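You operate a simulated robot arm through the tools that you are given. There is no shell and no other tool.

Carry out the task below with a simulated two-armed robot. There is one attempt and no reset: what you move stays moved.

TASK
Open and close the valve levers named on the yellow repair block, then reset the alarm.
Fine: first open the one after OPEN, then close the two after CLOSE, each to its stop, so that one line's lamp goes dark; push the black reset button on the air ring board; leave the other levers and the block.
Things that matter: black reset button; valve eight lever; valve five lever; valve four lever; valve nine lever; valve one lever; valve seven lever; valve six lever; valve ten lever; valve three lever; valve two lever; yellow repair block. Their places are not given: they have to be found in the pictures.

It is judged by the outcome, as a careful person would: the job done as asked, and still so three seconds after it is handed in. It fails if anything else is knocked over, pushed out of place, dropped, spilled or broken.

THE ROBOT
Two 7-joint arms with fingered hands on one trunk that stands fixed in place. Base frame: the origin is at the foot of the trunk, x ahead of it, y to its left, z up; the work surface is at about z = 81.4. Units: cm, rad, N and s.
The left shoulder is at [2, 26.9, 119.7], the right one opposite. Each reaches about 129.8 cm from its shoulder. Payload 5 kg a hand.
The tool frame of a hand sits at the grasp point between the pads (the TCP): z along the fingers, y along the line on which they close. The tips reach 4.2 cm beyond it. The gripper opens to 20.8 cm; its body begins 11.9 cm behind the TCP. The gripper is a hand of 4 fingers: y runs from the thumb to the fingers, the wrist lies at [0, 0, -31.7] in the tool frame.
Orientation is that of the tool frame in the base frame, as [roll, pitch, yaw] about the fixed x, y, z axes, in that order (R = Rz(yaw) Ry(pitch) Rx(roll)). With the fingers straight down and closing along the base's y, the tool's x points along the base's -x, its y along +y and its z along -z.

THE INTERFACE
- The arms move only by the tool send_rows. It takes "left_deltas", "right_deltas" or both (then of equal length, played together; a hand with none holds still); each is a list of rows, each a list of 6 numbers: the shift along the base's x, y, z in cm, then the turn, a rotation vector about the base's x, y, z in rad. In form: [[x, y, z, rx, ry, rz], ...]. A call has 1 to 20 rows; each row is the pose to reach, as a shift and turn from the pose commanded when the call began. Each row takes 0.2 s and may step no farther than 5 cm and 0.15 rad from the row before; otherwise, the whole call is refused. A pose out of reach is approached as far as the arm can. The call stops where the force on the tool passes 60 N (or 10 N more than at its start, if that is more) or the arm is blocked; 0.2 s more then pass. In this call time passes only in rows, and 0.2 s behind the last. The reply holds the time, the measured pose of the TCP, the force on the tool along the base axes, the opening and the grip force, in the units named above and with some noise, with the torque about the TCP (base axes, N m) and any sound that the robot's microphone picked up.
- Cameras (640 x 400 px; columns grow to the right, rows downward): "scene" is now at [15.5, 0.33, 146.55]; the picture's right is [0.09, -1.00, 0.00], its down [-0.63, -0.06, -0.77] and it looks along [0.77, 0.07, -0.63] (base axes); focal length 312 px, centre (320, 200). "left" rides on the left gripper at [-9.3, 0.2, -14.6] in its tool frame; the picture's right is [-0.02, -1.00, 0.00], its down [0.84, -0.01, -0.54] and it looks along [0.54, -0.01, 0.84] (tool axes); focal length 280 px, centre (320, 200). "right" rides on the right gripper at [9.4, 0.1, -14.6] in its tool frame; the picture's right is [-0.01, 1.00, 0.00], its down [-0.84, -0.01, -0.54] and it looks along [-0.54, -0.01, 0.84] (tool axes); focal length 280 px, centre (320, 200).
- get_image(camera): a new picture of that camera. No time passes.
- move_column(by): moves the trunk up (or, below 0, down) by that many cm; the arms and the scene camera ride with it, the base frame stays. It gives what a move gives, with no picture.
- finger_targets(finger1, finger2, finger3, thumb_bend, hand): sets how far each is bent, from 0 (flat) to 100 (curled in); at 30 the hand is open as for a grip, at 70 the pads meet at the TCP. One left out holds its place. A second passes; each finger stops where it meets its share of the squeeze, and holds until it gets a number again. It is the only way to open and close the hand. It gives what a move gives, with no picture; readings hold the bend of each and the force on the fingers (four entries, about 0 where the hand has none), thumb and palm.
- turn_head(pan, tilt): turns the head with the scene camera to pan (to the left, within 1.396 rad either way) and tilt (down, from -0.506 to 1.204), counted from straight ahead of the robot (the tilt from the chest, where the trunk bows). It gives what a move gives.
- point_at(camera, pixels): for up to 12 pixels [column, row] of the newest picture of that camera ("zoom" is the newest enlarged one), the place [x, y, z] in the base frame of the surface seen there, good to about 0.2 cm, but the place of the scene camera against the robot may be out by one fixed shift of up to 1.2 cm in any direction. No time passes.
- enlarge(camera, box): a new picture of the part [left, top, right, bottom] of that camera's present view, enlarged. No time passes.
- finish_job(): hands the job in; it is judged then, once.

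Leave the grippers open and the arms clear of the work at the hand-in unless told otherwise.

The tools are called after "Emit:" by a JSON object that holds its "name" and its "arguments". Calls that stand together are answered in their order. send_rows: Moves the arms, as the interface text tells. Its arguments: {"type":"object","properties":{"left_deltas":{"type":"array","items":{"type":"array","items":{"type":"number"}}},"right_deltas":{"type":"array","items":{"type":"array","items":{"type":"number"}}}},"required":[]} The other tools are called the same way: move_column (by) moves the trunk up or down; finger_targets (finger1, finger2, finger3, thumb_bend, hand) moves the fingers one by one; turn_head (pan, tilt) turns the head that bears the scene camera; get_image (camera) takes a picture; point_at (camera, pixels) gives the place of the surface under pixels of a picture; enlarge (camera, box) takes an enlarged picture of a part of a camera's view; finish_job () hands the job in.

At the start:

```text
time_s: 0.0
left_position: [43.65, 16.75, 118.75]
left_orientation: [-3.141, -0.001, 3.142]
left_ft_force: [1.1, -0.2, 0.8]
left_moment: [0.01, 0.01, -0.01]
left_gripper_width: 20.78
left_grip_force: 0.0
left_shape: jaw
left_bend: [30.0, 30.0, 30.0, 30.0]
left_finger forces: [0.1, 0.1, 0.0, 0.1, 0.1, 0.1]
right_position: [77.09, -26.12, 114.27]
right_orientation: [-3.141, 0.001, -3.141]
right_ft_force: [0.5, 0.2, 0.0]
right_moment: [0.03, 0.0, 0.03]
right_gripper_width: 20.78
right_grip_force: 0.1
right_shape: jaw
right_bend: [30.0, 30.0, 30.0, 30.0]
right_finger forces: [0.0, 0.0, 0.0, 0.0, 0.0, 0.1]
trunk travel left (down, up): [-57.5, 4.6]
head pan, tilt (commanded): [0.091, 0.684]
```

scene: 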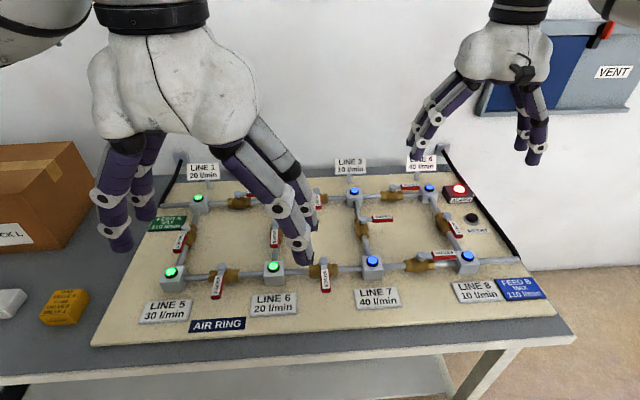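
right: 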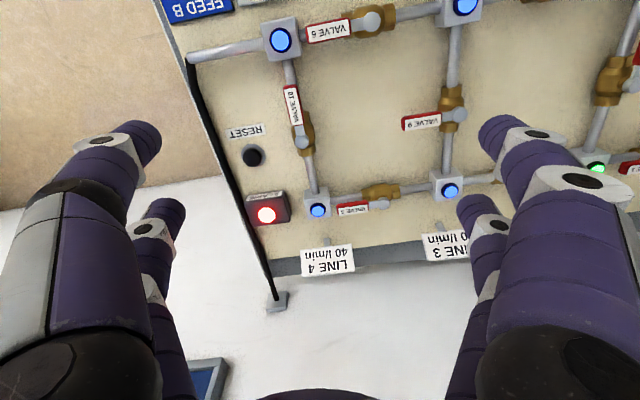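
left: 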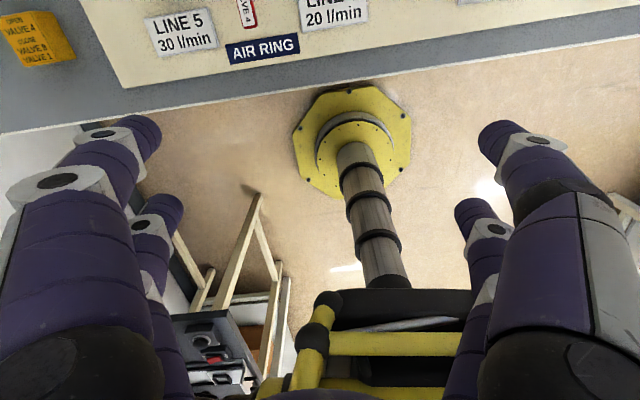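

I see the board with pipes and the yellow block at the left edge of the left hand's view (about 35,38). I'll enlarge the block to read it, and enlarge the board in the scene view.

Emit:
{"name": "enlarge", "arguments": {"camera": "left", "box": [0, 0, 110, 80]}}

Emit:
{"name": "enlarge", "arguments": {"camera": "scene", "box": [20, 270, 120, 335]}}

Emit:
{"name": "enlarge", "arguments": {"camera": "scene", "box": [130, 150, 340, 300]}}

Emit:
{"name": "enlarge", "arguments": {"camera": "scene", "box": [320, 150, 540, 300]}}

Emit:
{"name": "enlarge", "arguments": {"camera": "right", "box": [160, 0, 640, 280]}}

```text
5.00 times, centred on (55, 40) of left
```

zoom: 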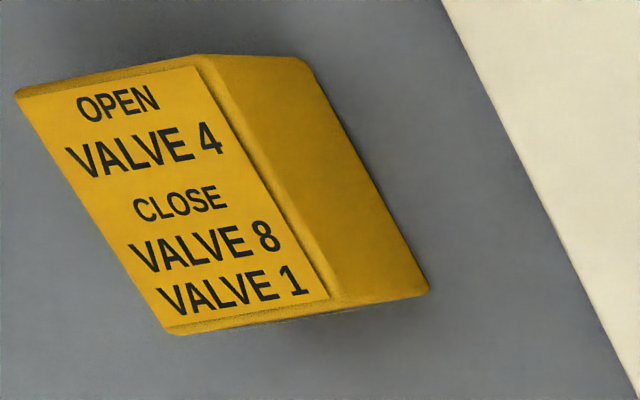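

```text
6.15 times, centred on (70, 302) of scene
```

zoom: 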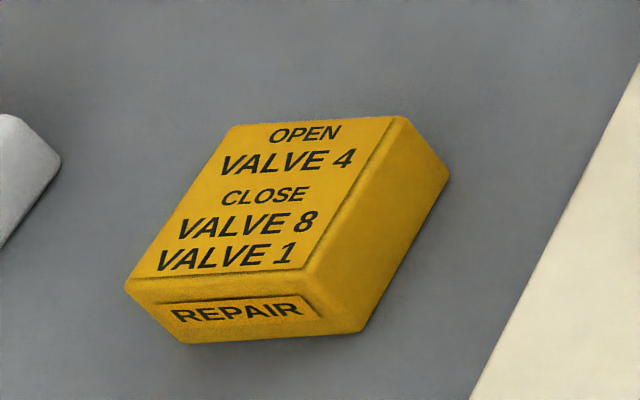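

```text
2.67 times, centred on (235, 225) of scene
```

zoom: 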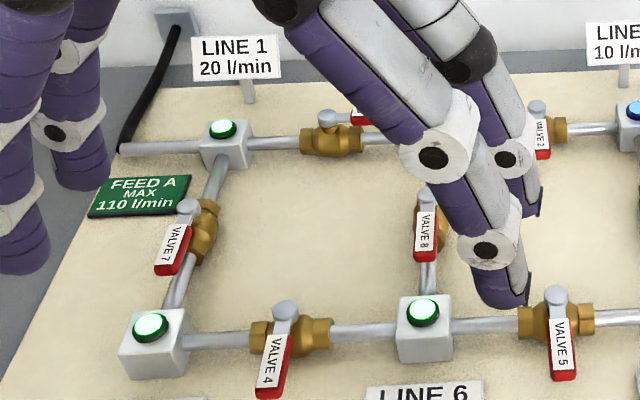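

```text
2.67 times, centred on (430, 225) of scene
```

zoom: 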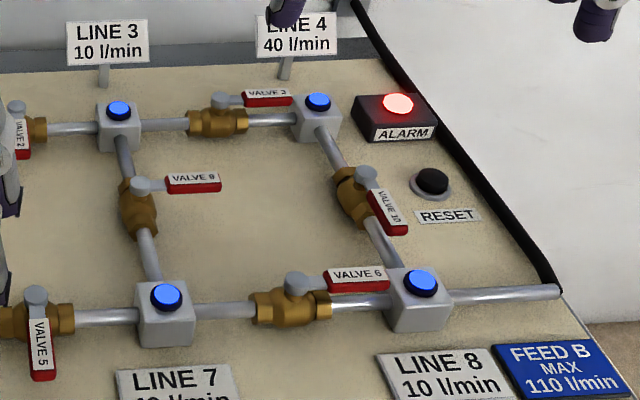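

```text
1.33 times, centred on (400, 140) of right
```

zoom: 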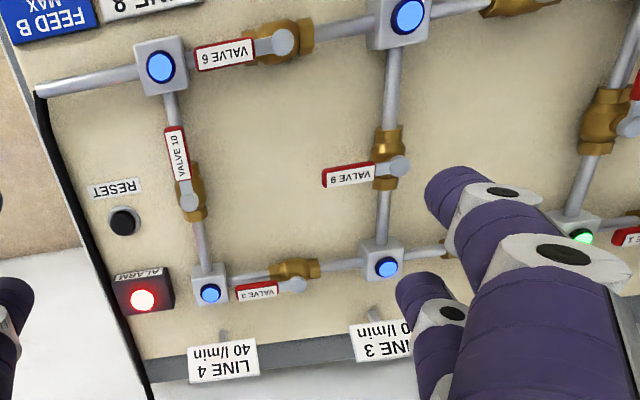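

The block reads OPEN VALVE 4, CLOSE VALVE 8 and VALVE 1. Valve 4's lever (scene ~217,284) stands across its pipe, so it is closed. Valve 8's (~275,235) and valve 1's lie along theirs, so they are open. I'll take a scene picture and measure places on it.

Emit:
{"name": "get_image", "arguments": {"camera": "scene"}}

Emit:
{"name": "point_at", "arguments": {"camera": "scene", "pixels": [[222, 267], [216, 293], [275, 224], [274, 242], [472, 217], [193, 228], [328, 262], [325, 286], [170, 272], [273, 267], [140, 320], [60, 300]]}}

Emit:
{"name": "get_image", "arguments": {"camera": "right"}}

Emit:
{"name": "point_at", "arguments": {"camera": "right", "pixels": [[252, 155], [283, 155], [267, 213], [299, 140], [292, 92], [460, 116], [420, 122], [318, 211], [281, 41], [465, 5], [380, 205], [350, 208]]}}

```text
taken
```

scene: 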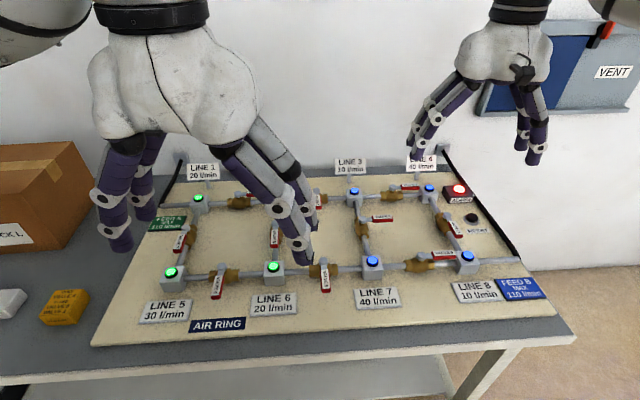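

```text
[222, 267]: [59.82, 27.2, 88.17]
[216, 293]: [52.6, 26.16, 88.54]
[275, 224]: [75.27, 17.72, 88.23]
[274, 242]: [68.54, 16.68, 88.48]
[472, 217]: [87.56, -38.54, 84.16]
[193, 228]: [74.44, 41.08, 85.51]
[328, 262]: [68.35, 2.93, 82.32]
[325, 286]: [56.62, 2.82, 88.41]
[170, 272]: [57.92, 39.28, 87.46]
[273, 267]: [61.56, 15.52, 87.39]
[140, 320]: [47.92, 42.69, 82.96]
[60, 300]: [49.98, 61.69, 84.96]
```

```text
taken
```

right: 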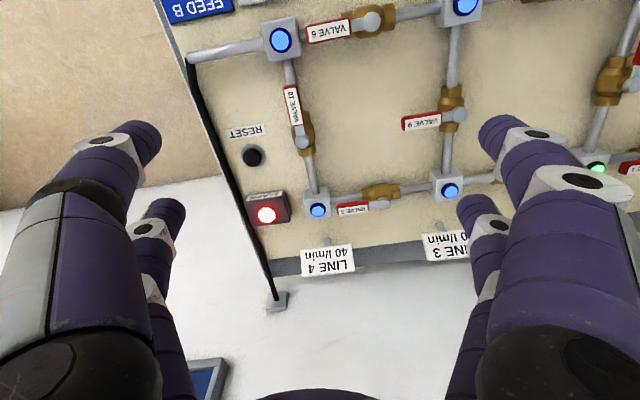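

```text
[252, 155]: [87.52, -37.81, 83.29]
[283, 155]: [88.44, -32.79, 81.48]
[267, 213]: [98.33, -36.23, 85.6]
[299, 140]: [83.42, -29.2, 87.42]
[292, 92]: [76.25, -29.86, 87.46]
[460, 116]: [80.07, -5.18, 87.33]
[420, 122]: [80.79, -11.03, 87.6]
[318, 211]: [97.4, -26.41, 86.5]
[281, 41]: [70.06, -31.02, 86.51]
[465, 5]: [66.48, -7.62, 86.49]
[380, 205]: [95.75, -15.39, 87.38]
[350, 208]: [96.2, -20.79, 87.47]
```

The hand cameras put the lever tops near z=87.5. The scene camera reads about 0.9 higher. The left hand hides valve 1, so I'll move it left and up, out of the scene view.

Emit:
{"name": "send_rows", "arguments": {"left_deltas": [[-1, 4, 2, 0, 0, 0], [-2, 8, 4, 0, 0, 0], [-3, 12, 6, 0, 0, 0], [-4, 16, 8, 0, 0, 0], [-5, 20, 8, 0, 0, 0], [-5, 24, 8, 0, 0, 0], [-5, 28, 8, 0, 0, 0]]}}

Emit:
{"name": "get_image", "arguments": {"camera": "scene"}}

Emit:
{"name": "enlarge", "arguments": {"camera": "scene", "box": [140, 150, 340, 300]}}

```text
time_s: 1.6
left_position: [38.47, 44.87, 126.74]
left_orientation: [-3.141, -0.001, -3.141]
left_ft_force: [-0.3, 0.3, -0.6]
left_moment: [-0.09, -0.04, 0.0]
left_gripper_width: 20.78
left_grip_force: 0.0
left_shape: jaw
left_bend: [30.0, 30.0, 30.0, 30.0]
left_finger forces: [0.1, 0.0, 0.0, 0.0, 0.0, 0.0]
right_position: [76.97, -25.87, 114.37]
right_orientation: [-3.141, 0.001, -3.14]
right_ft_force: [-0.8, 0.9, 1.0]
right_moment: [-0.2, -0.05, 0.01]
right_gripper_width: 20.79
right_grip_force: 0.1
right_shape: jaw
right_bend: [30.0, 30.0, 30.0, 30.0]
right_finger forces: [0.0, 0.0, 0.0, 0.1, 0.0, 0.1]
trunk travel left (down, up): [-57.5, 4.6]
head pan, tilt (commanded): [0.091, 0.684]
```

```text
taken
```

scene: 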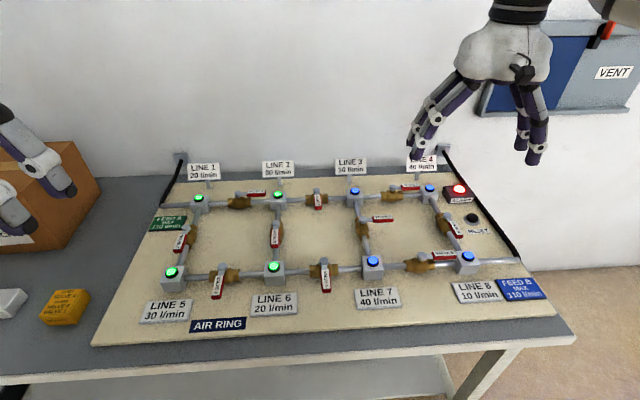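

```text
2.67 times, centred on (240, 225) of scene
```

zoom: 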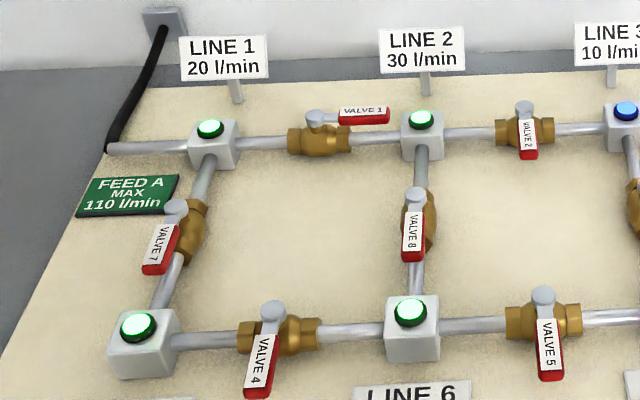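

All ten valves are visible now. I'll measure the levers of valves 4, 8 and 1, the nearby boxes, the signs and the board in the enlarged picture.

Emit:
{"name": "point_at", "arguments": {"camera": "zoom", "pixels": [[269, 314], [260, 350], [257, 386], [416, 195], [413, 228], [411, 249], [318, 116], [362, 110], [385, 112], [411, 306], [421, 114], [423, 60]]}}

Emit:
{"name": "point_at", "arguments": {"camera": "scene", "pixels": [[422, 184], [403, 187], [385, 220], [354, 190], [468, 255], [372, 260], [472, 217], [453, 228], [240, 240], [320, 240], [275, 303], [425, 174]]}}

Emit:
{"name": "point_at", "arguments": {"camera": "right", "pixels": [[318, 210], [451, 190], [465, 4], [281, 39], [328, 260], [327, 241], [340, 100], [350, 290], [596, 168], [630, 158]]}}

```text
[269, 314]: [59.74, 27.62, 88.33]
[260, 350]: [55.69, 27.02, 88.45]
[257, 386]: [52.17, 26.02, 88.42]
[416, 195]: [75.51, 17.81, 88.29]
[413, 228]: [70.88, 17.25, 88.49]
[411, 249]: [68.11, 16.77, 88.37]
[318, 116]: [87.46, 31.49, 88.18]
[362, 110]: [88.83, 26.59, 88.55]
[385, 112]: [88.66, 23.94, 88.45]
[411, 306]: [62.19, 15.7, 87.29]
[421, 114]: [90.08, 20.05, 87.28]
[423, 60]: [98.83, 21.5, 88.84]
```

```text
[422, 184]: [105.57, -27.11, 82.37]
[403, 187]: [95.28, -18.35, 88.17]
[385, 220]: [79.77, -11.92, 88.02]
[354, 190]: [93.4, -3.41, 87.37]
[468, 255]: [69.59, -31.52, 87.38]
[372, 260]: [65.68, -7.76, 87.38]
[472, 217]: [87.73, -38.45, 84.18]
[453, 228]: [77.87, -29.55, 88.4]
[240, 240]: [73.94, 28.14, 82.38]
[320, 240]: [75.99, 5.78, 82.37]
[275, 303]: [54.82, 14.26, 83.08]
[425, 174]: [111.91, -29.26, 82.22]
```

```text
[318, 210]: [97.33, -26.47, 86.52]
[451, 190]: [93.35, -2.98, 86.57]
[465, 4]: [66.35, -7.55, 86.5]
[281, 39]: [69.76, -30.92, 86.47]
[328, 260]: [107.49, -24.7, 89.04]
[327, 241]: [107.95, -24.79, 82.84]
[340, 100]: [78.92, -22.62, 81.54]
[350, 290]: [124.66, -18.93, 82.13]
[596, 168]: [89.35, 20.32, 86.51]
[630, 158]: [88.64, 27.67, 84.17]
```

Compared with the right-hand camera, the scene camera reads about 0.87 too high in z and about 0.5 too low in y. So valve 4's hub is near (59.7,28.1), valve 8's near (75.5,18.3) and valve 1's near (87.5,32.0). The levers are about 8 cm long, with tops at z=87.5. I'll bring the left hand's pads together as a pusher and see its shape.

Emit:
{"name": "finger_targets", "arguments": {"hand": "left", "finger1": 70, "finger2": 70, "finger3": 70, "thumb_bend": 70}}

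Emit:
{"name": "get_image", "arguments": {"camera": "left"}}

Emit:
{"name": "turn_head", "arguments": {"pan": 0.6, "tilt": 0.55}}

Emit:
{"name": "get_image", "arguments": {"camera": "scene"}}

```text
time_s: 2.6
left_position: [38.69, 44.75, 126.86]
left_orientation: [3.141, 0.0, 3.14]
left_ft_force: [0.3, -1.3, 0.8]
left_moment: [-0.01, 0.05, 0.02]
left_gripper_width: 1.1
left_grip_force: 0.1
left_shape: fingers
left_bend: [70.0, 70.0, 70.0, 70.0]
left_finger forces: [0.1, 0.1, 0.1, 0.0, 0.0, 0.0]
right_position: [76.97, -26.04, 114.16]
right_orientation: [3.141, 0.0, 3.14]
right_ft_force: [0.3, 0.0, 0.4]
right_moment: [0.0, 0.01, -0.01]
right_gripper_width: 20.79
right_grip_force: 0.1
right_shape: jaw
right_bend: [30.0, 30.0, 30.0, 30.0]
right_finger forces: [0.0, 0.1, 0.0, 0.1, 0.0, 0.0]
trunk travel left (down, up): [-57.5, 4.6]
head pan, tilt (commanded): [0.091, 0.684]
```

```text
taken
```

left: 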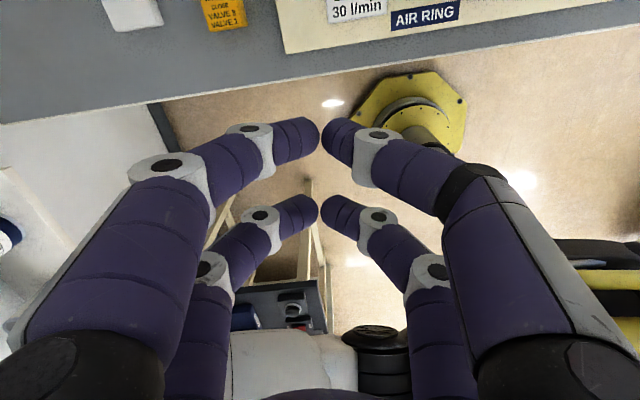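

```text
time_s: 3.5
left_position: [38.48, 44.7, 126.82]
left_orientation: [-3.141, 0.0, 3.142]
left_ft_force: [-0.1, 0.9, -0.6]
left_moment: [0.02, -0.03, 0.01]
left_gripper_width: 1.12
left_grip_force: 0.1
left_shape: fingers
left_bend: [70.0, 70.0, 70.0, 70.0]
left_finger forces: [0.0, 0.0, 0.1, 0.1, 0.0, 0.1]
right_position: [77.09, -26.11, 114.3]
right_orientation: [-3.14, 0.0, -3.141]
right_ft_force: [0.0, 0.2, -0.1]
right_moment: [0.0, -0.02, -0.01]
right_gripper_width: 20.77
right_grip_force: 0.0
right_shape: jaw
right_bend: [30.0, 30.0, 30.0, 30.0]
right_finger forces: [0.1, 0.1, 0.0, 0.1, 0.0, 0.0]
trunk travel left (down, up): [-57.5, 4.6]
head pan, tilt (commanded): [0.6, 0.55]
```

```text
taken
```

scene: 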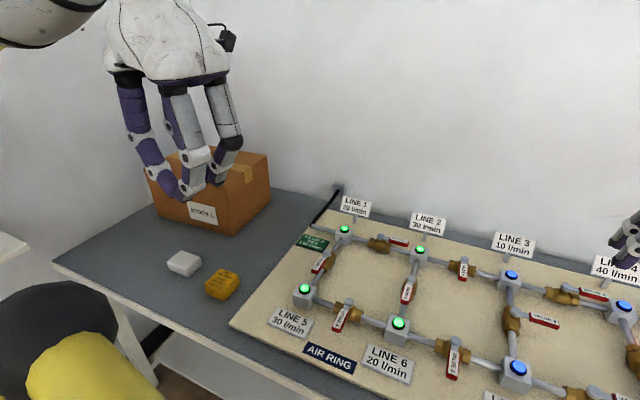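

Closed at 70, the fingers form two pairs, one at image (320,135) and one at (320,210). I'll measure where the tips are with the left camera to learn the pusher's shape.

Emit:
{"name": "point_at", "arguments": {"camera": "left", "pixels": [[308, 125], [335, 128], [305, 205], [333, 205], [250, 127], [378, 134], [260, 215], [378, 215], [165, 165], [205, 265], [435, 265], [470, 175]]}}

```text
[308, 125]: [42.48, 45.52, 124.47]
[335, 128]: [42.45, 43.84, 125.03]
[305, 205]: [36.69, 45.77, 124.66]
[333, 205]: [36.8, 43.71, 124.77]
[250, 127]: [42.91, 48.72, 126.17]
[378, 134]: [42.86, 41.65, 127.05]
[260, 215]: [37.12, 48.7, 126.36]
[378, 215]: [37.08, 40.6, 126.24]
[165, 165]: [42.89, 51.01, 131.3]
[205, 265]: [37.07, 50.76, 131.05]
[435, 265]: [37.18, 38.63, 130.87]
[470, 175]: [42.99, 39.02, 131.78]
```

With the hand closed, the two pairs sit about 3 cm either side of the TCP in x. That's too wide for a clean push. I'll try one finger held out (finger1 at 30) with the others curled in.

Emit:
{"name": "finger_targets", "arguments": {"hand": "left", "finger1": 30, "finger2": 100, "finger3": 70, "thumb_bend": 70}}

Emit:
{"name": "get_image", "arguments": {"camera": "left"}}

Emit:
{"name": "enlarge", "arguments": {"camera": "scene", "box": [60, 0, 320, 240]}}

```text
time_s: 4.5
left_position: [38.64, 44.69, 126.81]
left_orientation: [3.141, 0.0, -3.141]
left_ft_force: [-0.9, 0.6, 0.5]
left_moment: [0.04, 0.01, -0.04]
left_gripper_width: 11.43
left_grip_force: 0.1
left_shape: fingers
left_bend: [30.0, 99.0, 69.0, 70.0]
left_finger forces: [0.0, 0.1, 0.1, 0.0, 0.1, 0.0]
right_position: [77.11, -26.01, 114.25]
right_orientation: [3.141, 0.0, 3.14]
right_ft_force: [0.0, -0.6, 0.0]
right_moment: [0.0, 0.05, 0.01]
right_gripper_width: 20.79
right_grip_force: 0.0
right_shape: jaw
right_bend: [30.0, 30.0, 30.0, 30.0]
right_finger forces: [0.0, 0.1, 0.1, 0.0, 0.1, 0.0]
trunk travel left (down, up): [-57.5, 4.6]
head pan, tilt (commanded): [0.6, 0.55]
```

```text
taken
```

left: 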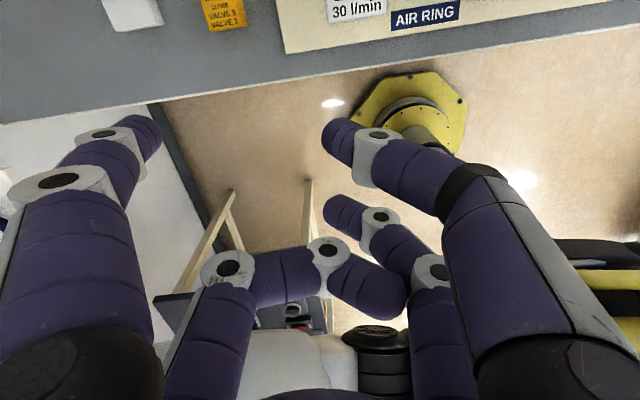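

```text
1.67 times, centred on (190, 120) of scene
```

zoom: 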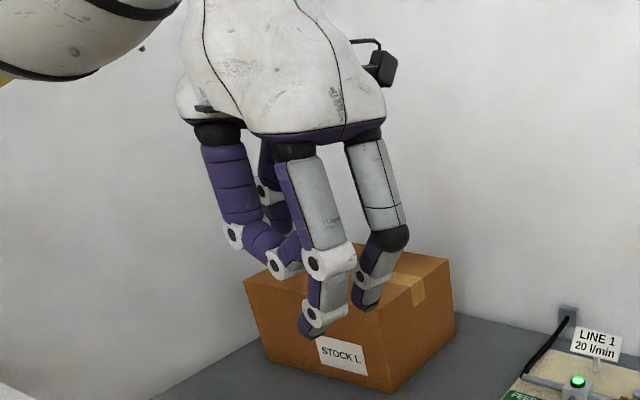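

Finger1 is the upper-left one (base +x, +y side) and finger2 curled below it. Next I'll curl finger3 and the thumb further and measure finger1's tip.

Emit:
{"name": "finger_targets", "arguments": {"hand": "left", "finger3": 100, "thumb_bend": 100}}

Emit:
{"name": "get_image", "arguments": {"camera": "left"}}

Emit:
{"name": "point_at", "arguments": {"camera": "left", "pixels": [[147, 125], [150, 145], [103, 134], [57, 180], [130, 140], [155, 130]]}}

Emit:
{"name": "enlarge", "arguments": {"camera": "scene", "box": [60, 0, 320, 240]}}

```text
time_s: 5.5
left_position: [38.45, 44.87, 126.75]
left_orientation: [3.141, 0.0, 3.141]
left_ft_force: [1.1, -0.7, -0.5]
left_moment: [0.02, -0.01, 0.01]
left_gripper_width: 8.08
left_grip_force: 0.1
left_shape: fingers
left_bend: [30.0, 100.0, 86.0, 100.0]
left_finger forces: [0.1, 0.0, 0.0, 0.0, 0.0, 0.0]
right_position: [77.06, -26.05, 114.28]
right_orientation: [-3.141, -0.002, -3.14]
right_ft_force: [0.0, 0.1, 0.0]
right_moment: [-0.02, 0.03, 0.05]
right_gripper_width: 20.81
right_grip_force: 0.0
right_shape: jaw
right_bend: [30.0, 30.0, 30.0, 30.0]
right_finger forces: [0.0, 0.1, 0.0, 0.1, 0.0, 0.0]
trunk travel left (down, up): [-57.5, 4.6]
head pan, tilt (commanded): [0.6, 0.55]
```

```text
taken
```

left: 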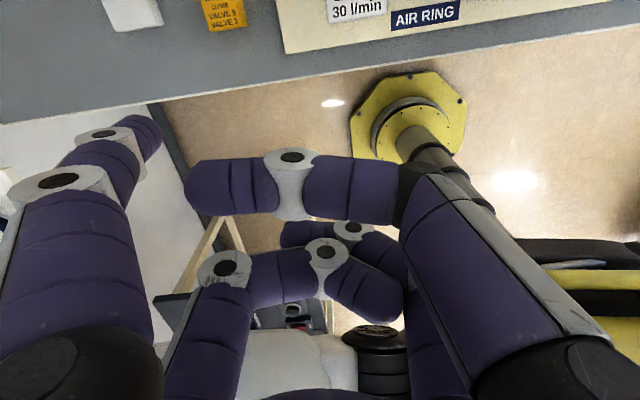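

```text
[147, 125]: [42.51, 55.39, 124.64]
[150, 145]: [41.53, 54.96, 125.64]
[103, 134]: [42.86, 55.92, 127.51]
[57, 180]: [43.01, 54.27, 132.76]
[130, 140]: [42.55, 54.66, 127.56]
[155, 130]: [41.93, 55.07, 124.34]
```

```text
1.67 times, centred on (190, 120) of scene
```

zoom: 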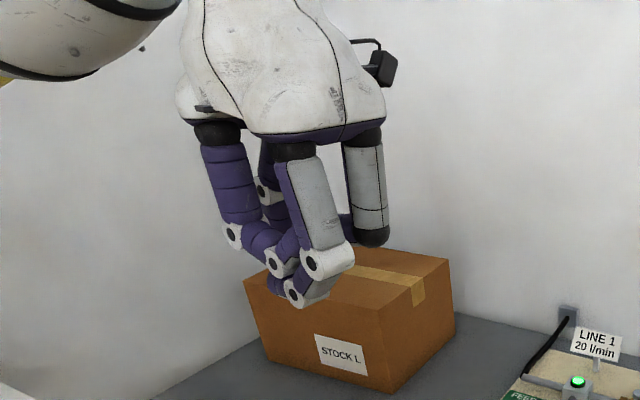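

The thumb is at 100 and finger3 stopped at 86 against finger2. Now I'll measure how low the curled fingers hang compared with finger1's tip.

Emit:
{"name": "point_at", "arguments": {"camera": "left", "pixels": [[200, 180], [230, 165], [292, 155], [230, 205], [345, 160], [300, 215], [352, 228], [300, 235], [325, 250], [380, 280], [260, 265], [395, 310]]}}

```text
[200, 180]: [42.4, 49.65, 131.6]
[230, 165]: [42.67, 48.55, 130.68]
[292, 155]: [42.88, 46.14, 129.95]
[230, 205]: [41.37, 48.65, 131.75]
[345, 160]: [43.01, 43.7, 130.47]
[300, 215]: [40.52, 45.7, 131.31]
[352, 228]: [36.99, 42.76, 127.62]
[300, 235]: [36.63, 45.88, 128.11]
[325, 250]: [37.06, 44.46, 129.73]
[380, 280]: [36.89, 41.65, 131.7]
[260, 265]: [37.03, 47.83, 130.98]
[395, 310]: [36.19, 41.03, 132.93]
```

The curled fingers hang to about TCP height, and finger1 reaches about 4 cm lower. Valves 8 and 1 lie over their pipes, so the fingertip has to cross above the pipe. I'll aim the head at the valves and measure pipe, valve body and lever heights.

Emit:
{"name": "turn_head", "arguments": {"pan": 0.3, "tilt": 0.75}}

Emit:
{"name": "get_image", "arguments": {"camera": "scene"}}

Emit:
{"name": "enlarge", "arguments": {"camera": "scene", "box": [220, 120, 420, 245]}}

```text
time_s: 6.3
left_position: [38.63, 44.83, 126.77]
left_orientation: [-3.141, 0.0, -3.141]
left_ft_force: [0.2, -0.3, -0.6]
left_moment: [0.02, 0.0, -0.02]
left_gripper_width: 8.07
left_grip_force: 0.0
left_shape: fingers
left_bend: [30.0, 100.0, 86.0, 100.0]
left_finger forces: [0.0, 0.0, 0.1, 0.1, 0.1, 0.0]
right_position: [77.11, -26.01, 114.37]
right_orientation: [-3.14, 0.0, -3.141]
right_ft_force: [0.0, 0.3, -0.3]
right_moment: [0.0, 0.0, 0.01]
right_gripper_width: 20.76
right_grip_force: 0.1
right_shape: jaw
right_bend: [30.0, 30.0, 30.0, 30.0]
right_finger forces: [0.0, 0.0, 0.1, 0.0, 0.1, 0.0]
trunk travel left (down, up): [-57.5, 4.6]
head pan, tilt (commanded): [0.3, 0.75]
```

```text
taken
```

scene: 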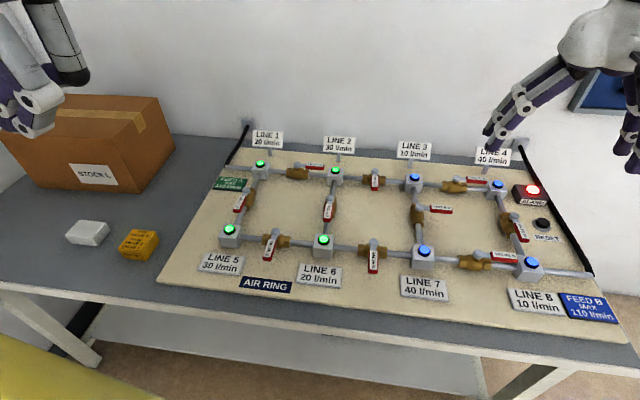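

```text
3.20 times, centred on (320, 182) of scene
```

zoom: 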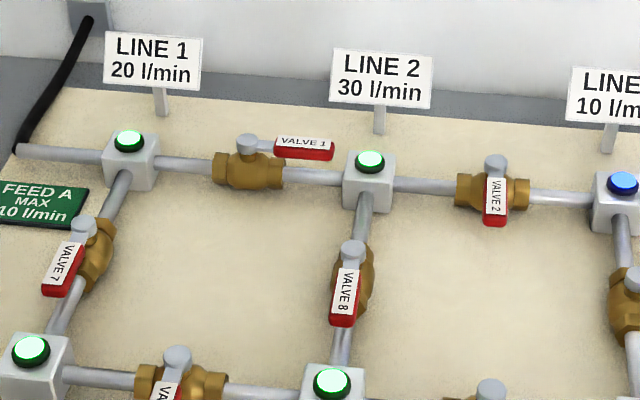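

Next I'll measure the pipe tops, brass tops, lever side edges and sign edges in this enlarged picture.

Emit:
{"name": "point_at", "arguments": {"camera": "zoom", "pixels": [[362, 228], [340, 345], [320, 176], [180, 165], [245, 170], [306, 156], [306, 142], [333, 153], [343, 322], [353, 246], [430, 100], [378, 130]]}}

Emit:
{"name": "point_at", "arguments": {"camera": "zoom", "pixels": [[245, 143], [335, 100], [160, 112], [196, 80], [348, 294], [368, 270], [341, 275], [140, 375], [220, 380], [330, 378], [369, 156], [132, 130]]}}

```text
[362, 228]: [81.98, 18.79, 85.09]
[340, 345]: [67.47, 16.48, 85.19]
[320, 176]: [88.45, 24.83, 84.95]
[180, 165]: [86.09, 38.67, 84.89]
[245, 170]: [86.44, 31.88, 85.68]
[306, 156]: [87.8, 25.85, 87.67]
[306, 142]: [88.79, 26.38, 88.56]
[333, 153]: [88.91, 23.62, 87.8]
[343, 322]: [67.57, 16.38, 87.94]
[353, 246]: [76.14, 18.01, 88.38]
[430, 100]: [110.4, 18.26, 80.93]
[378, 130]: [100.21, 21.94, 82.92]
```

```text
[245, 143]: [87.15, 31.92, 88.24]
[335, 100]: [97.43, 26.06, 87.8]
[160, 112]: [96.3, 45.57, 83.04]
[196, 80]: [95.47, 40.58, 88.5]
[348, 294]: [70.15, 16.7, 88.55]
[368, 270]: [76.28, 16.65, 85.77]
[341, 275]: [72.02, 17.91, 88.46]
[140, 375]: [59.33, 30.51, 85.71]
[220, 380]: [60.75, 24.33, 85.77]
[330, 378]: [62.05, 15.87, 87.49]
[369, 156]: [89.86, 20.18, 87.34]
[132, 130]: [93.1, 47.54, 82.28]
```

True heights after correction: pipe tops about 84.3, brass bodies about 85.7, levers from about 86.3 to 87.6. The fingertip bottom should travel at about z=85.2. I'll straighten finger1 a little and tilt the hand so its +y side is lowest, then check the shape.

Emit:
{"name": "finger_targets", "arguments": {"hand": "left", "finger1": 18}}

Emit:
{"name": "send_rows", "arguments": {"left_deltas": [[0, 0, 0, -0.13, 0, 0], [0, 0, 0, -0.26, 0, 0]]}}

Emit:
{"name": "get_image", "arguments": {"camera": "left"}}

Emit:
{"name": "turn_head", "arguments": {"pan": 0.7, "tilt": 0.5}}

Emit:
{"name": "get_image", "arguments": {"camera": "scene"}}

```text
time_s: 7.3
left_position: [38.54, 44.83, 126.75]
left_orientation: [3.141, 0.0, -3.141]
left_ft_force: [-0.7, -0.2, -0.3]
left_moment: [0.0, -0.03, 0.0]
left_gripper_width: 9.06
left_grip_force: 0.1
left_shape: fingers
left_bend: [18.0, 100.0, 86.0, 100.0]
left_finger forces: [0.1, 0.1, 0.1, 0.0, 0.1, 0.0]
right_position: [77.17, -26.06, 114.26]
right_orientation: [-3.141, 0.0, -3.142]
right_ft_force: [0.6, 0.2, 0.1]
right_moment: [0.0, -0.01, 0.01]
right_gripper_width: 20.78
right_grip_force: 0.1
right_shape: jaw
right_bend: [30.0, 30.0, 30.0, 30.0]
right_finger forces: [0.1, 0.0, 0.1, 0.0, 0.1, 0.1]
trunk travel left (down, up): [-57.5, 4.6]
head pan, tilt (commanded): [0.3, 0.75]
```

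```text
time_s: 7.9
left_position: [38.54, 44.87, 126.79]
left_orientation: [-2.879, 0.0, 3.14]
left_ft_force: [-0.4, 0.0, -0.2]
left_moment: [-0.01, -0.02, 0.01]
left_gripper_width: 9.07
left_grip_force: 0.2
left_shape: fingers
left_bend: [18.0, 100.0, 86.0, 100.0]
left_finger forces: [0.1, 0.1, 0.0, 0.1, 0.0, 0.0]
right_position: [77.06, -25.98, 114.35]
right_orientation: [3.14, 0.0, 3.14]
right_ft_force: [-0.7, 0.5, 0.0]
right_moment: [-0.04, 0.02, -0.01]
right_gripper_width: 20.77
right_grip_force: 0.0
right_shape: jaw
right_bend: [30.0, 30.0, 30.0, 30.0]
right_finger forces: [0.0, 0.0, 0.0, 0.0, 0.1, 0.0]
trunk travel left (down, up): [-57.5, 4.6]
head pan, tilt (commanded): [0.3, 0.75]
```

```text
taken
```

left: 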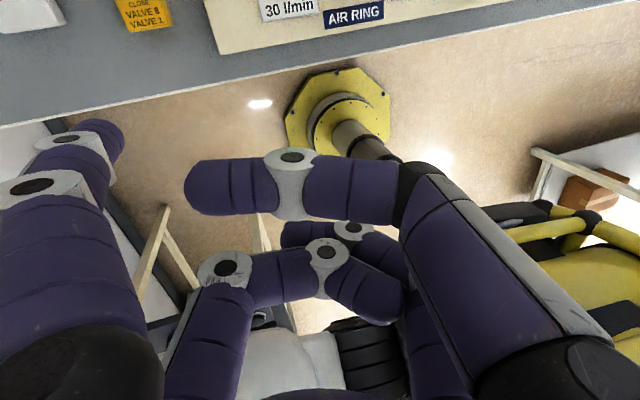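

```text
time_s: 8.8
left_position: [38.59, 44.84, 126.95]
left_orientation: [-2.882, 0.0, -3.141]
left_ft_force: [0.0, 0.3, 0.7]
left_moment: [0.04, 0.0, 0.03]
left_gripper_width: 9.05
left_grip_force: 0.1
left_shape: fingers
left_bend: [18.0, 100.0, 86.0, 100.0]
left_finger forces: [0.1, 0.1, 0.0, 0.0, 0.0, 0.0]
right_position: [77.06, -26.11, 114.37]
right_orientation: [-3.14, 0.0, -3.141]
right_ft_force: [0.1, -0.2, -0.1]
right_moment: [-0.02, 0.02, 0.01]
right_gripper_width: 20.77
right_grip_force: 0.1
right_shape: jaw
right_bend: [30.0, 30.0, 30.0, 30.0]
right_finger forces: [0.0, 0.0, 0.1, 0.0, 0.1, 0.1]
trunk travel left (down, up): [-57.5, 4.6]
head pan, tilt (commanded): [0.7, 0.499]
```

```text
taken
```

scene: 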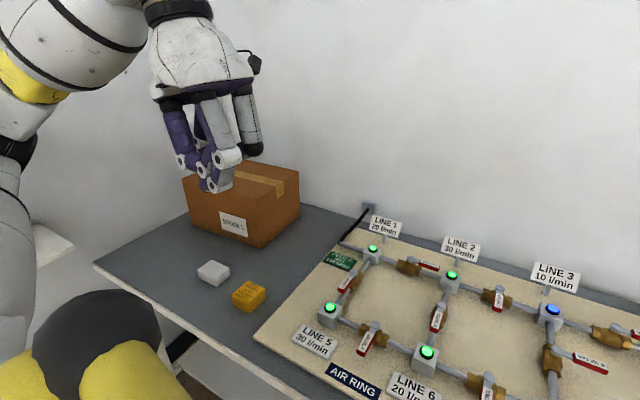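

I'll measure finger1's tip in the left view (around 108,135) and enlarge the scene view of the hand.

Emit:
{"name": "point_at", "arguments": {"camera": "left", "pixels": [[110, 125], [120, 135], [117, 150], [95, 122], [65, 138], [30, 186], [85, 155], [113, 165]]}}

Emit:
{"name": "enlarge", "arguments": {"camera": "scene", "box": [120, 50, 320, 230]}}

```text
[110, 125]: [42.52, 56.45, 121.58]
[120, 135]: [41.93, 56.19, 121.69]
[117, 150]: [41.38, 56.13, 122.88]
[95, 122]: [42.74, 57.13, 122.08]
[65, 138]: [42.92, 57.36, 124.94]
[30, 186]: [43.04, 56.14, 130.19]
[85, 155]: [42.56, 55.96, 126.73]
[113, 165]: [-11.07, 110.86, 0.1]
```

```text
2.22 times, centred on (220, 140) of scene
```

zoom: 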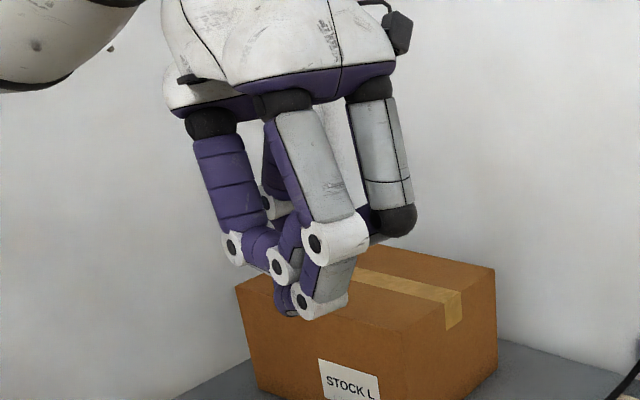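

Finger1's tip is about +2.9 in x, +12.2 in y and −5.8 in z from the TCP. The other fingers are more than 4 cm higher. For valve 4 the tip should start on the +y side of the lever near (53,31.5), so the TCP goes to about (50.1,19.3). I'll move there high up first.

Emit:
{"name": "send_rows", "arguments": {"left_deltas": [[1.5, -3.2, -2.7, 0, 0, 0], [3, -6.4, -5.5, 0, 0, 0], [4.4, -9.6, -8.2, 0, 0, 0], [5.8, -12.8, -11, 0, 0, 0], [7.2, -16, -13.7, 0, 0, 0], [8.7, -19.2, -16.5, 0, 0, 0], [10.1, -22.4, -19.2, 0, 0, 0], [11.55, -25.55, -22, 0, 0, 0]]}}

Emit:
{"name": "turn_head", "arguments": {"pan": 0.35, "tilt": 0.8}}

Emit:
{"name": "get_image", "arguments": {"camera": "scene"}}

Emit:
{"name": "get_image", "arguments": {"camera": "left"}}

```text
time_s: 10.6
left_position: [50.41, 19.18, 104.65]
left_orientation: [-2.88, 0.0, -3.141]
left_ft_force: [0.6, 0.2, 0.8]
left_moment: [-0.01, 0.02, 0.0]
left_gripper_width: 9.1
left_grip_force: 0.1
left_shape: fingers
left_bend: [18.0, 100.0, 86.0, 100.0]
left_finger forces: [0.0, 0.0, 0.0, 0.0, 0.1, 0.0]
right_position: [77.24, -26.01, 114.17]
right_orientation: [-3.141, -0.002, 3.139]
right_ft_force: [0.7, -0.1, -0.4]
right_moment: [0.09, 0.09, 0.02]
right_gripper_width: 20.8
right_grip_force: 0.0
right_shape: jaw
right_bend: [30.0, 30.0, 30.0, 30.0]
right_finger forces: [0.0, 0.0, 0.1, 0.0, 0.0, 0.0]
trunk travel left (down, up): [-57.5, 4.6]
head pan, tilt (commanded): [0.7, 0.499]
```

```text
time_s: 11.4
left_position: [50.47, 19.17, 104.63]
left_orientation: [-2.882, -0.002, -3.141]
left_ft_force: [-1.3, 0.2, -0.4]
left_moment: [0.01, -0.01, 0.01]
left_gripper_width: 9.1
left_grip_force: 0.1
left_shape: fingers
left_bend: [18.0, 100.0, 86.0, 100.0]
left_finger forces: [0.0, 0.0, 0.0, 0.0, 0.0, 0.0]
right_position: [77.05, -26.06, 114.31]
right_orientation: [-3.141, 0.0, 3.141]
right_ft_force: [0.2, -0.2, 0.6]
right_moment: [-0.03, 0.01, 0.0]
right_gripper_width: 20.79
right_grip_force: 0.0
right_shape: jaw
right_bend: [30.0, 30.0, 30.0, 30.0]
right_finger forces: [0.0, 0.0, 0.0, 0.1, 0.0, 0.0]
trunk travel left (down, up): [-57.5, 4.6]
head pan, tilt (commanded): [0.351, 0.799]
```

```text
taken
```

scene: 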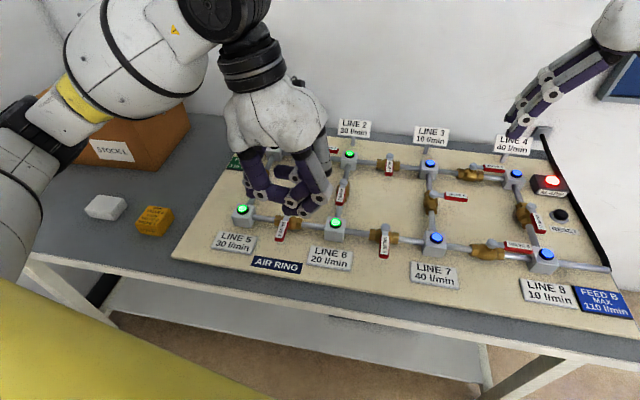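

```text
taken
```

left: 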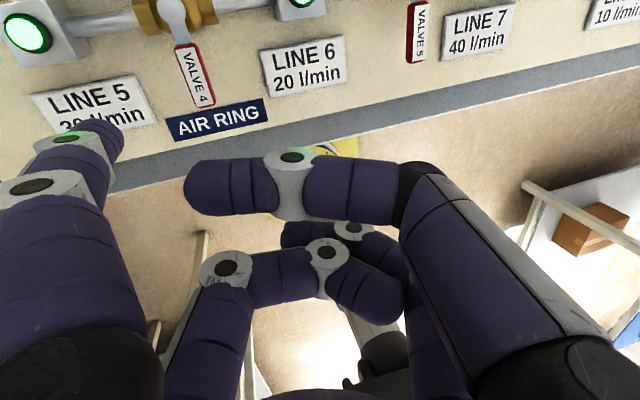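

The left camera now sees valve 4's lever (hub ~175,12, red end ~205,105). I'll measure it accurately there.

Emit:
{"name": "enlarge", "arguments": {"camera": "left", "box": [0, 0, 320, 200]}}

Emit:
{"name": "point_at", "arguments": {"camera": "left", "pixels": [[173, 12], [183, 48], [196, 78], [204, 100], [213, 100], [187, 80], [108, 128], [117, 140], [100, 45], [165, 70], [130, 70], [95, 122]]}}

```text
2.00 times, centred on (160, 100) of left
```

zoom: 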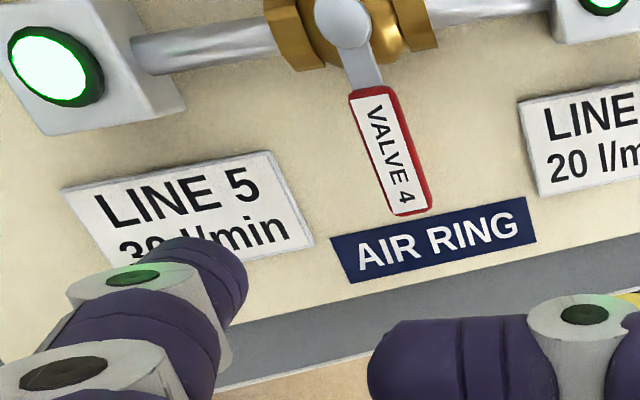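

```text
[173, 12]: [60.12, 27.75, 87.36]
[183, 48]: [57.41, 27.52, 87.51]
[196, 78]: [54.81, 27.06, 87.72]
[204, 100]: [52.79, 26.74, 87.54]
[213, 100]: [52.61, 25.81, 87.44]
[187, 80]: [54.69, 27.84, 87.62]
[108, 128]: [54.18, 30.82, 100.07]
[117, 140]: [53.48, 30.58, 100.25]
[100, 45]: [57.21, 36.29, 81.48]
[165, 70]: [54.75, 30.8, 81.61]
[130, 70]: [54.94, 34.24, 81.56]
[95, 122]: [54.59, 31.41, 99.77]
```

Valve 4's hub is at (60.1,27.8), its lever end near (52,26.4), top z=87.5. My fingertip is over (53.3,31.5), clear on the +y side. I'll go down to TCP z≈94, then check.

Emit:
{"name": "send_rows", "arguments": {"left_deltas": [[0, 0, -4, 0, 0, 0], [0, 0, -8, 0, 0, 0], [0, 0, -10.6, 0, 0, 0]]}}

Emit:
{"name": "get_image", "arguments": {"camera": "left"}}

Emit:
{"name": "get_image", "arguments": {"camera": "scene"}}

Emit:
{"name": "enlarge", "arguments": {"camera": "scene", "box": [200, 130, 400, 255]}}

```text
time_s: 12.2
left_position: [50.49, 19.06, 94.12]
left_orientation: [-2.881, 0.001, 3.14]
left_ft_force: [-0.4, -0.8, 0.7]
left_moment: [0.04, 0.03, 0.02]
left_gripper_width: 9.11
left_grip_force: 0.0
left_shape: fingers
left_bend: [18.0, 100.0, 86.0, 100.0]
left_finger forces: [0.0, 0.0, 0.0, 0.0, 0.1, 0.0]
right_position: [77.07, -26.03, 114.24]
right_orientation: [3.142, 0.0, -3.141]
right_ft_force: [0.7, 0.6, -0.3]
right_moment: [-0.04, 0.01, -0.01]
right_gripper_width: 20.79
right_grip_force: 0.0
right_shape: jaw
right_bend: [30.0, 30.0, 30.0, 30.0]
right_finger forces: [0.0, 0.0, 0.0, 0.0, 0.1, 0.0]
trunk travel left (down, up): [-57.5, 4.6]
head pan, tilt (commanded): [0.351, 0.799]
```

```text
taken
```

left: 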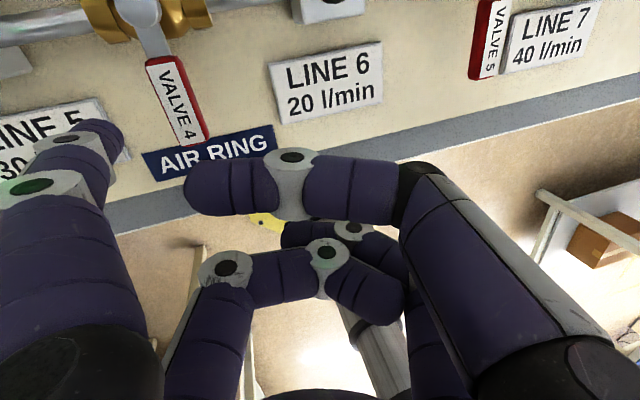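

```text
taken
```

scene: 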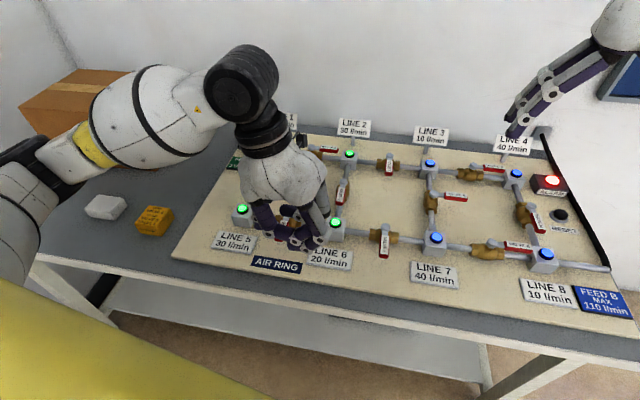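

```text
3.20 times, centred on (300, 192) of scene
```

zoom: 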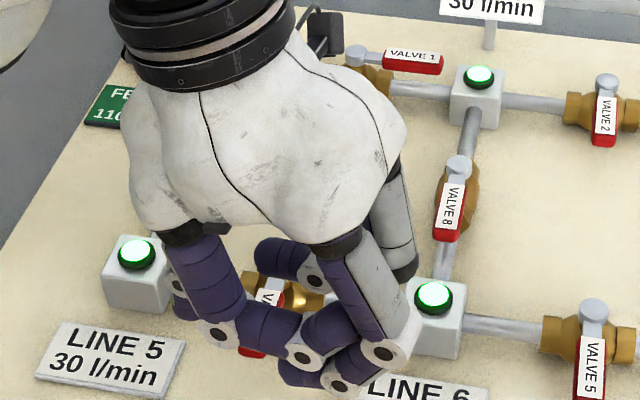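

The curled fingers hang in front of valve 4's lever in the scene view. Before going lower I'll measure their undersides (zoom 338,385; 300,355; 383,352) and the fingertip.

Emit:
{"name": "point_at", "arguments": {"camera": "zoom", "pixels": [[338, 386], [335, 396], [300, 356], [383, 353], [302, 380], [220, 333], [313, 284], [183, 305], [178, 282]]}}

Emit:
{"name": "point_at", "arguments": {"camera": "left", "pixels": [[110, 125], [118, 138], [95, 122], [65, 138], [180, 90], [200, 133], [140, 10], [150, 90], [60, 25]]}}

```text
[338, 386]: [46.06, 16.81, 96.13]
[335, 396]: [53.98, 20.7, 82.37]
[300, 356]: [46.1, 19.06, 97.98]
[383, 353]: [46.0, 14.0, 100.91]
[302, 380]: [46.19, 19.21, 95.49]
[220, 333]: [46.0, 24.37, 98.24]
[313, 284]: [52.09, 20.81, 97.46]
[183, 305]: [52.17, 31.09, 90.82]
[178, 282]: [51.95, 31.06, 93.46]
```

```text
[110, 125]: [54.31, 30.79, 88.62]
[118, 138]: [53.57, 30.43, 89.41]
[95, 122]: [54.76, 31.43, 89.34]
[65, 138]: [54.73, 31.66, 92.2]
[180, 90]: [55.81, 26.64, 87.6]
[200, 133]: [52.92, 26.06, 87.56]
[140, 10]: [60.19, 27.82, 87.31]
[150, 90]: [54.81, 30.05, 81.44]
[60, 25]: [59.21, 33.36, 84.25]
```

The other fingers are about 6 cm above the fingertip, so there's room. I'll lower the tip to about z=85.2 beside the lever, then push valve 4's lever toward −y along its arc to about a third of the turn and check.

Emit:
{"name": "send_rows", "arguments": {"left_deltas": [[0, 0, -1.7, 0, 0, 0], [0, 0, -3.2, 0, 0, 0], [0.2, -1.2, -3.2, 0, 0, 0], [0.4, -2.3, -3.2, 0, 0, 0], [0.41, -3.3, -3.2, 0, 0, 0], [0.45, -4.2, -3.2, 0, 0, 0], [0.6, -5.1, -3.2, 0, 0, 0]]}}

Emit:
{"name": "get_image", "arguments": {"camera": "left"}}

Emit:
{"name": "enlarge", "arguments": {"camera": "scene", "box": [200, 130, 400, 255]}}

```text
time_s: 13.8
left_position: [50.82, 14.07, 90.99]
left_orientation: [-2.882, -0.002, 3.141]
left_ft_force: [-1.1, 0.9, -0.6]
left_moment: [0.0, -0.04, 0.03]
left_gripper_width: 9.18
left_grip_force: 0.8
left_shape: fingers
left_bend: [17.0, 100.0, 86.0, 100.0]
left_finger forces: [0.5, 0.1, 0.1, 0.0, 0.1, 0.0]
right_position: [77.1, -26.01, 114.37]
right_orientation: [3.14, -0.001, 3.141]
right_ft_force: [-0.3, 0.4, 0.1]
right_moment: [0.0, 0.0, 0.04]
right_gripper_width: 20.78
right_grip_force: 0.1
right_shape: jaw
right_bend: [30.0, 30.0, 30.0, 30.0]
right_finger forces: [0.0, 0.0, 0.1, 0.0, 0.0, 0.0]
trunk travel left (down, up): [-57.5, 4.6]
head pan, tilt (commanded): [0.351, 0.799]
```

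```text
taken
```

left: 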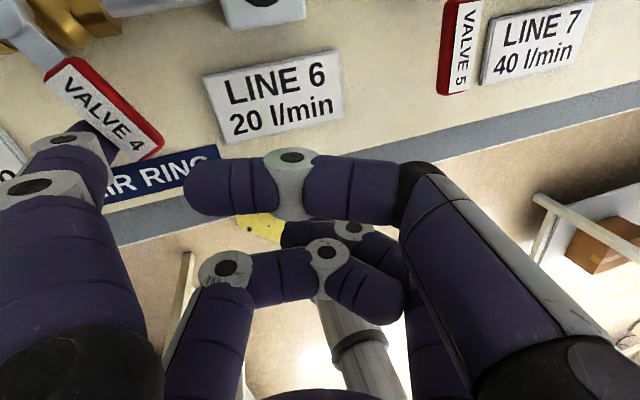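

```text
3.20 times, centred on (300, 192) of scene
```

zoom: 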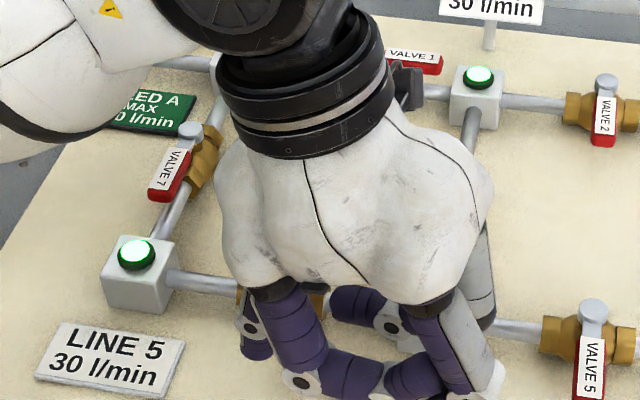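

The lever has turned about 25° with under 1 N on the finger. I'll continue along the arc to about 80°.

Emit:
{"name": "send_rows", "arguments": {"left_deltas": [[0.28, -0.9, 0, 0, 0, 0], [0.78, -1.88, 0, 0, 0, 0], [1.45, -2.75, 0, 0, 0, 0], [2.26, -3.49, 0, 0, 0, 0], [3.19, -4.08, 0, 0, 0, 0]]}}

Emit:
{"name": "get_image", "arguments": {"camera": "left"}}

Emit:
{"name": "get_image", "arguments": {"camera": "scene"}}

```text
time_s: 15.0
left_position: [53.94, 9.98, 90.97]
left_orientation: [-2.881, 0.001, -3.14]
left_ft_force: [-0.8, 0.1, 1.6]
left_moment: [0.0, 0.01, 0.11]
left_gripper_width: 9.15
left_grip_force: 0.4
left_shape: fingers
left_bend: [17.0, 100.0, 86.0, 100.0]
left_finger forces: [0.6, 0.0, 0.0, 0.0, 0.0, 0.1]
right_position: [77.1, -26.02, 114.22]
right_orientation: [-3.14, -0.001, -3.141]
right_ft_force: [0.7, -0.6, 0.1]
right_moment: [0.01, 0.0, 0.01]
right_gripper_width: 20.79
right_grip_force: 0.1
right_shape: jaw
right_bend: [30.0, 30.0, 30.0, 30.0]
right_finger forces: [0.1, 0.0, 0.0, 0.0, 0.0, 0.0]
trunk travel left (down, up): [-57.5, 4.6]
head pan, tilt (commanded): [0.351, 0.799]
```

```text
taken
```

left: 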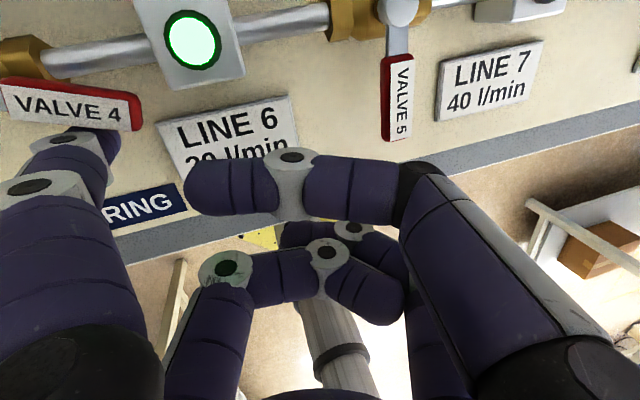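

```text
taken
```

scene: 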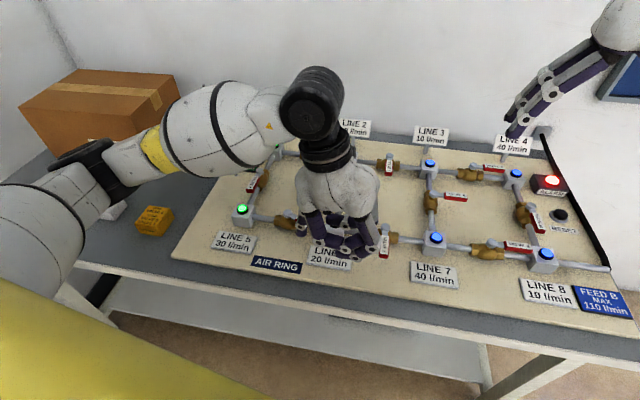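

The lever is near 80°, with the LINE 6 box in view and the other levers untouched. I'll push the last part gently and watch for the stop.

Emit:
{"name": "send_rows", "arguments": {"left_deltas": [[0.5, -0.22, 0, 0, 0, 0], [1.01, -0.42, 0, 0, 0, 0], [1.54, -0.57, 0, 0, 0, 0], [2.0, -0.65, 0, 0, 0, 0]]}}

Emit:
{"name": "get_image", "arguments": {"camera": "left"}}

```text
time_s: 16.0
left_position: [56.0, 9.39, 91.1]
left_orientation: [-2.883, 0.001, -3.14]
left_ft_force: [-0.2, 0.7, 1.5]
left_moment: [0.05, 0.03, 0.14]
left_gripper_width: 9.15
left_grip_force: 0.4
left_shape: fingers
left_bend: [17.0, 100.0, 86.0, 100.0]
left_finger forces: [0.9, 0.0, 0.0, 0.1, 0.0, 0.0]
right_position: [77.07, -26.07, 114.29]
right_orientation: [3.141, -0.001, -3.141]
right_ft_force: [-1.2, 0.9, -0.7]
right_moment: [-0.01, -0.02, -0.06]
right_gripper_width: 20.8
right_grip_force: 0.1
right_shape: jaw
right_bend: [30.0, 30.0, 30.0, 30.0]
right_finger forces: [0.0, 0.1, 0.1, 0.1, 0.0, 0.0]
trunk travel left (down, up): [-57.5, 4.6]
head pan, tilt (commanded): [0.351, 0.799]
```

```text
taken
```

left: 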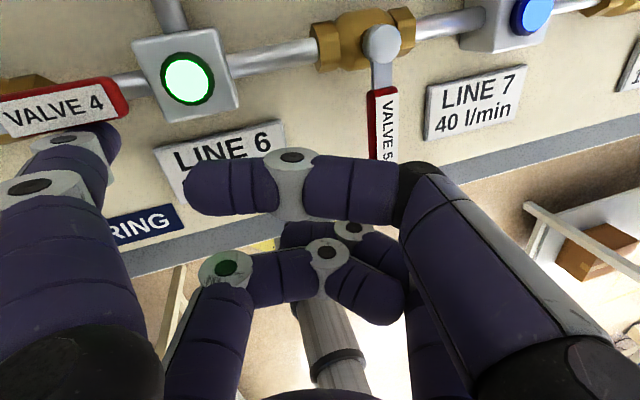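

The lever lies nearly along its pipe. I'll measure its direction from the label's ends and the pipe beside it.

Emit:
{"name": "enlarge", "arguments": {"camera": "left", "box": [0, 0, 260, 160]}}

Emit:
{"name": "point_at", "arguments": {"camera": "left", "pixels": [[10, 118], [112, 92], [60, 105], [120, 84], [135, 85], [270, 52], [186, 78]]}}

```text
2.46 times, centred on (130, 80) of left
```

zoom: 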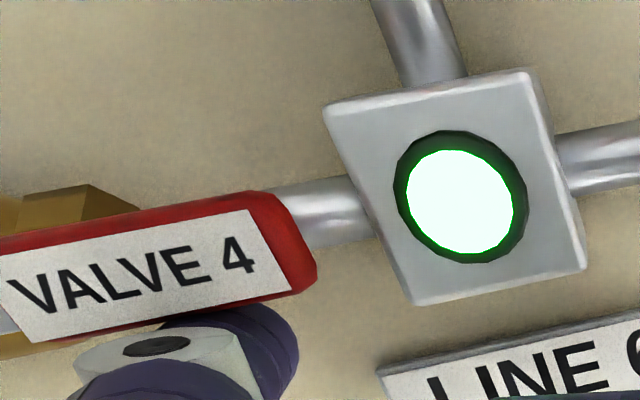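

```text
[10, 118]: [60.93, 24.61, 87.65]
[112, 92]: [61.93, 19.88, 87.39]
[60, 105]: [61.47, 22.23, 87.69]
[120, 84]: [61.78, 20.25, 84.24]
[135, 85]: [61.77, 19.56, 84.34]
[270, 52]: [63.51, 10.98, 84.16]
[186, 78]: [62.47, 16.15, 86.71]
```

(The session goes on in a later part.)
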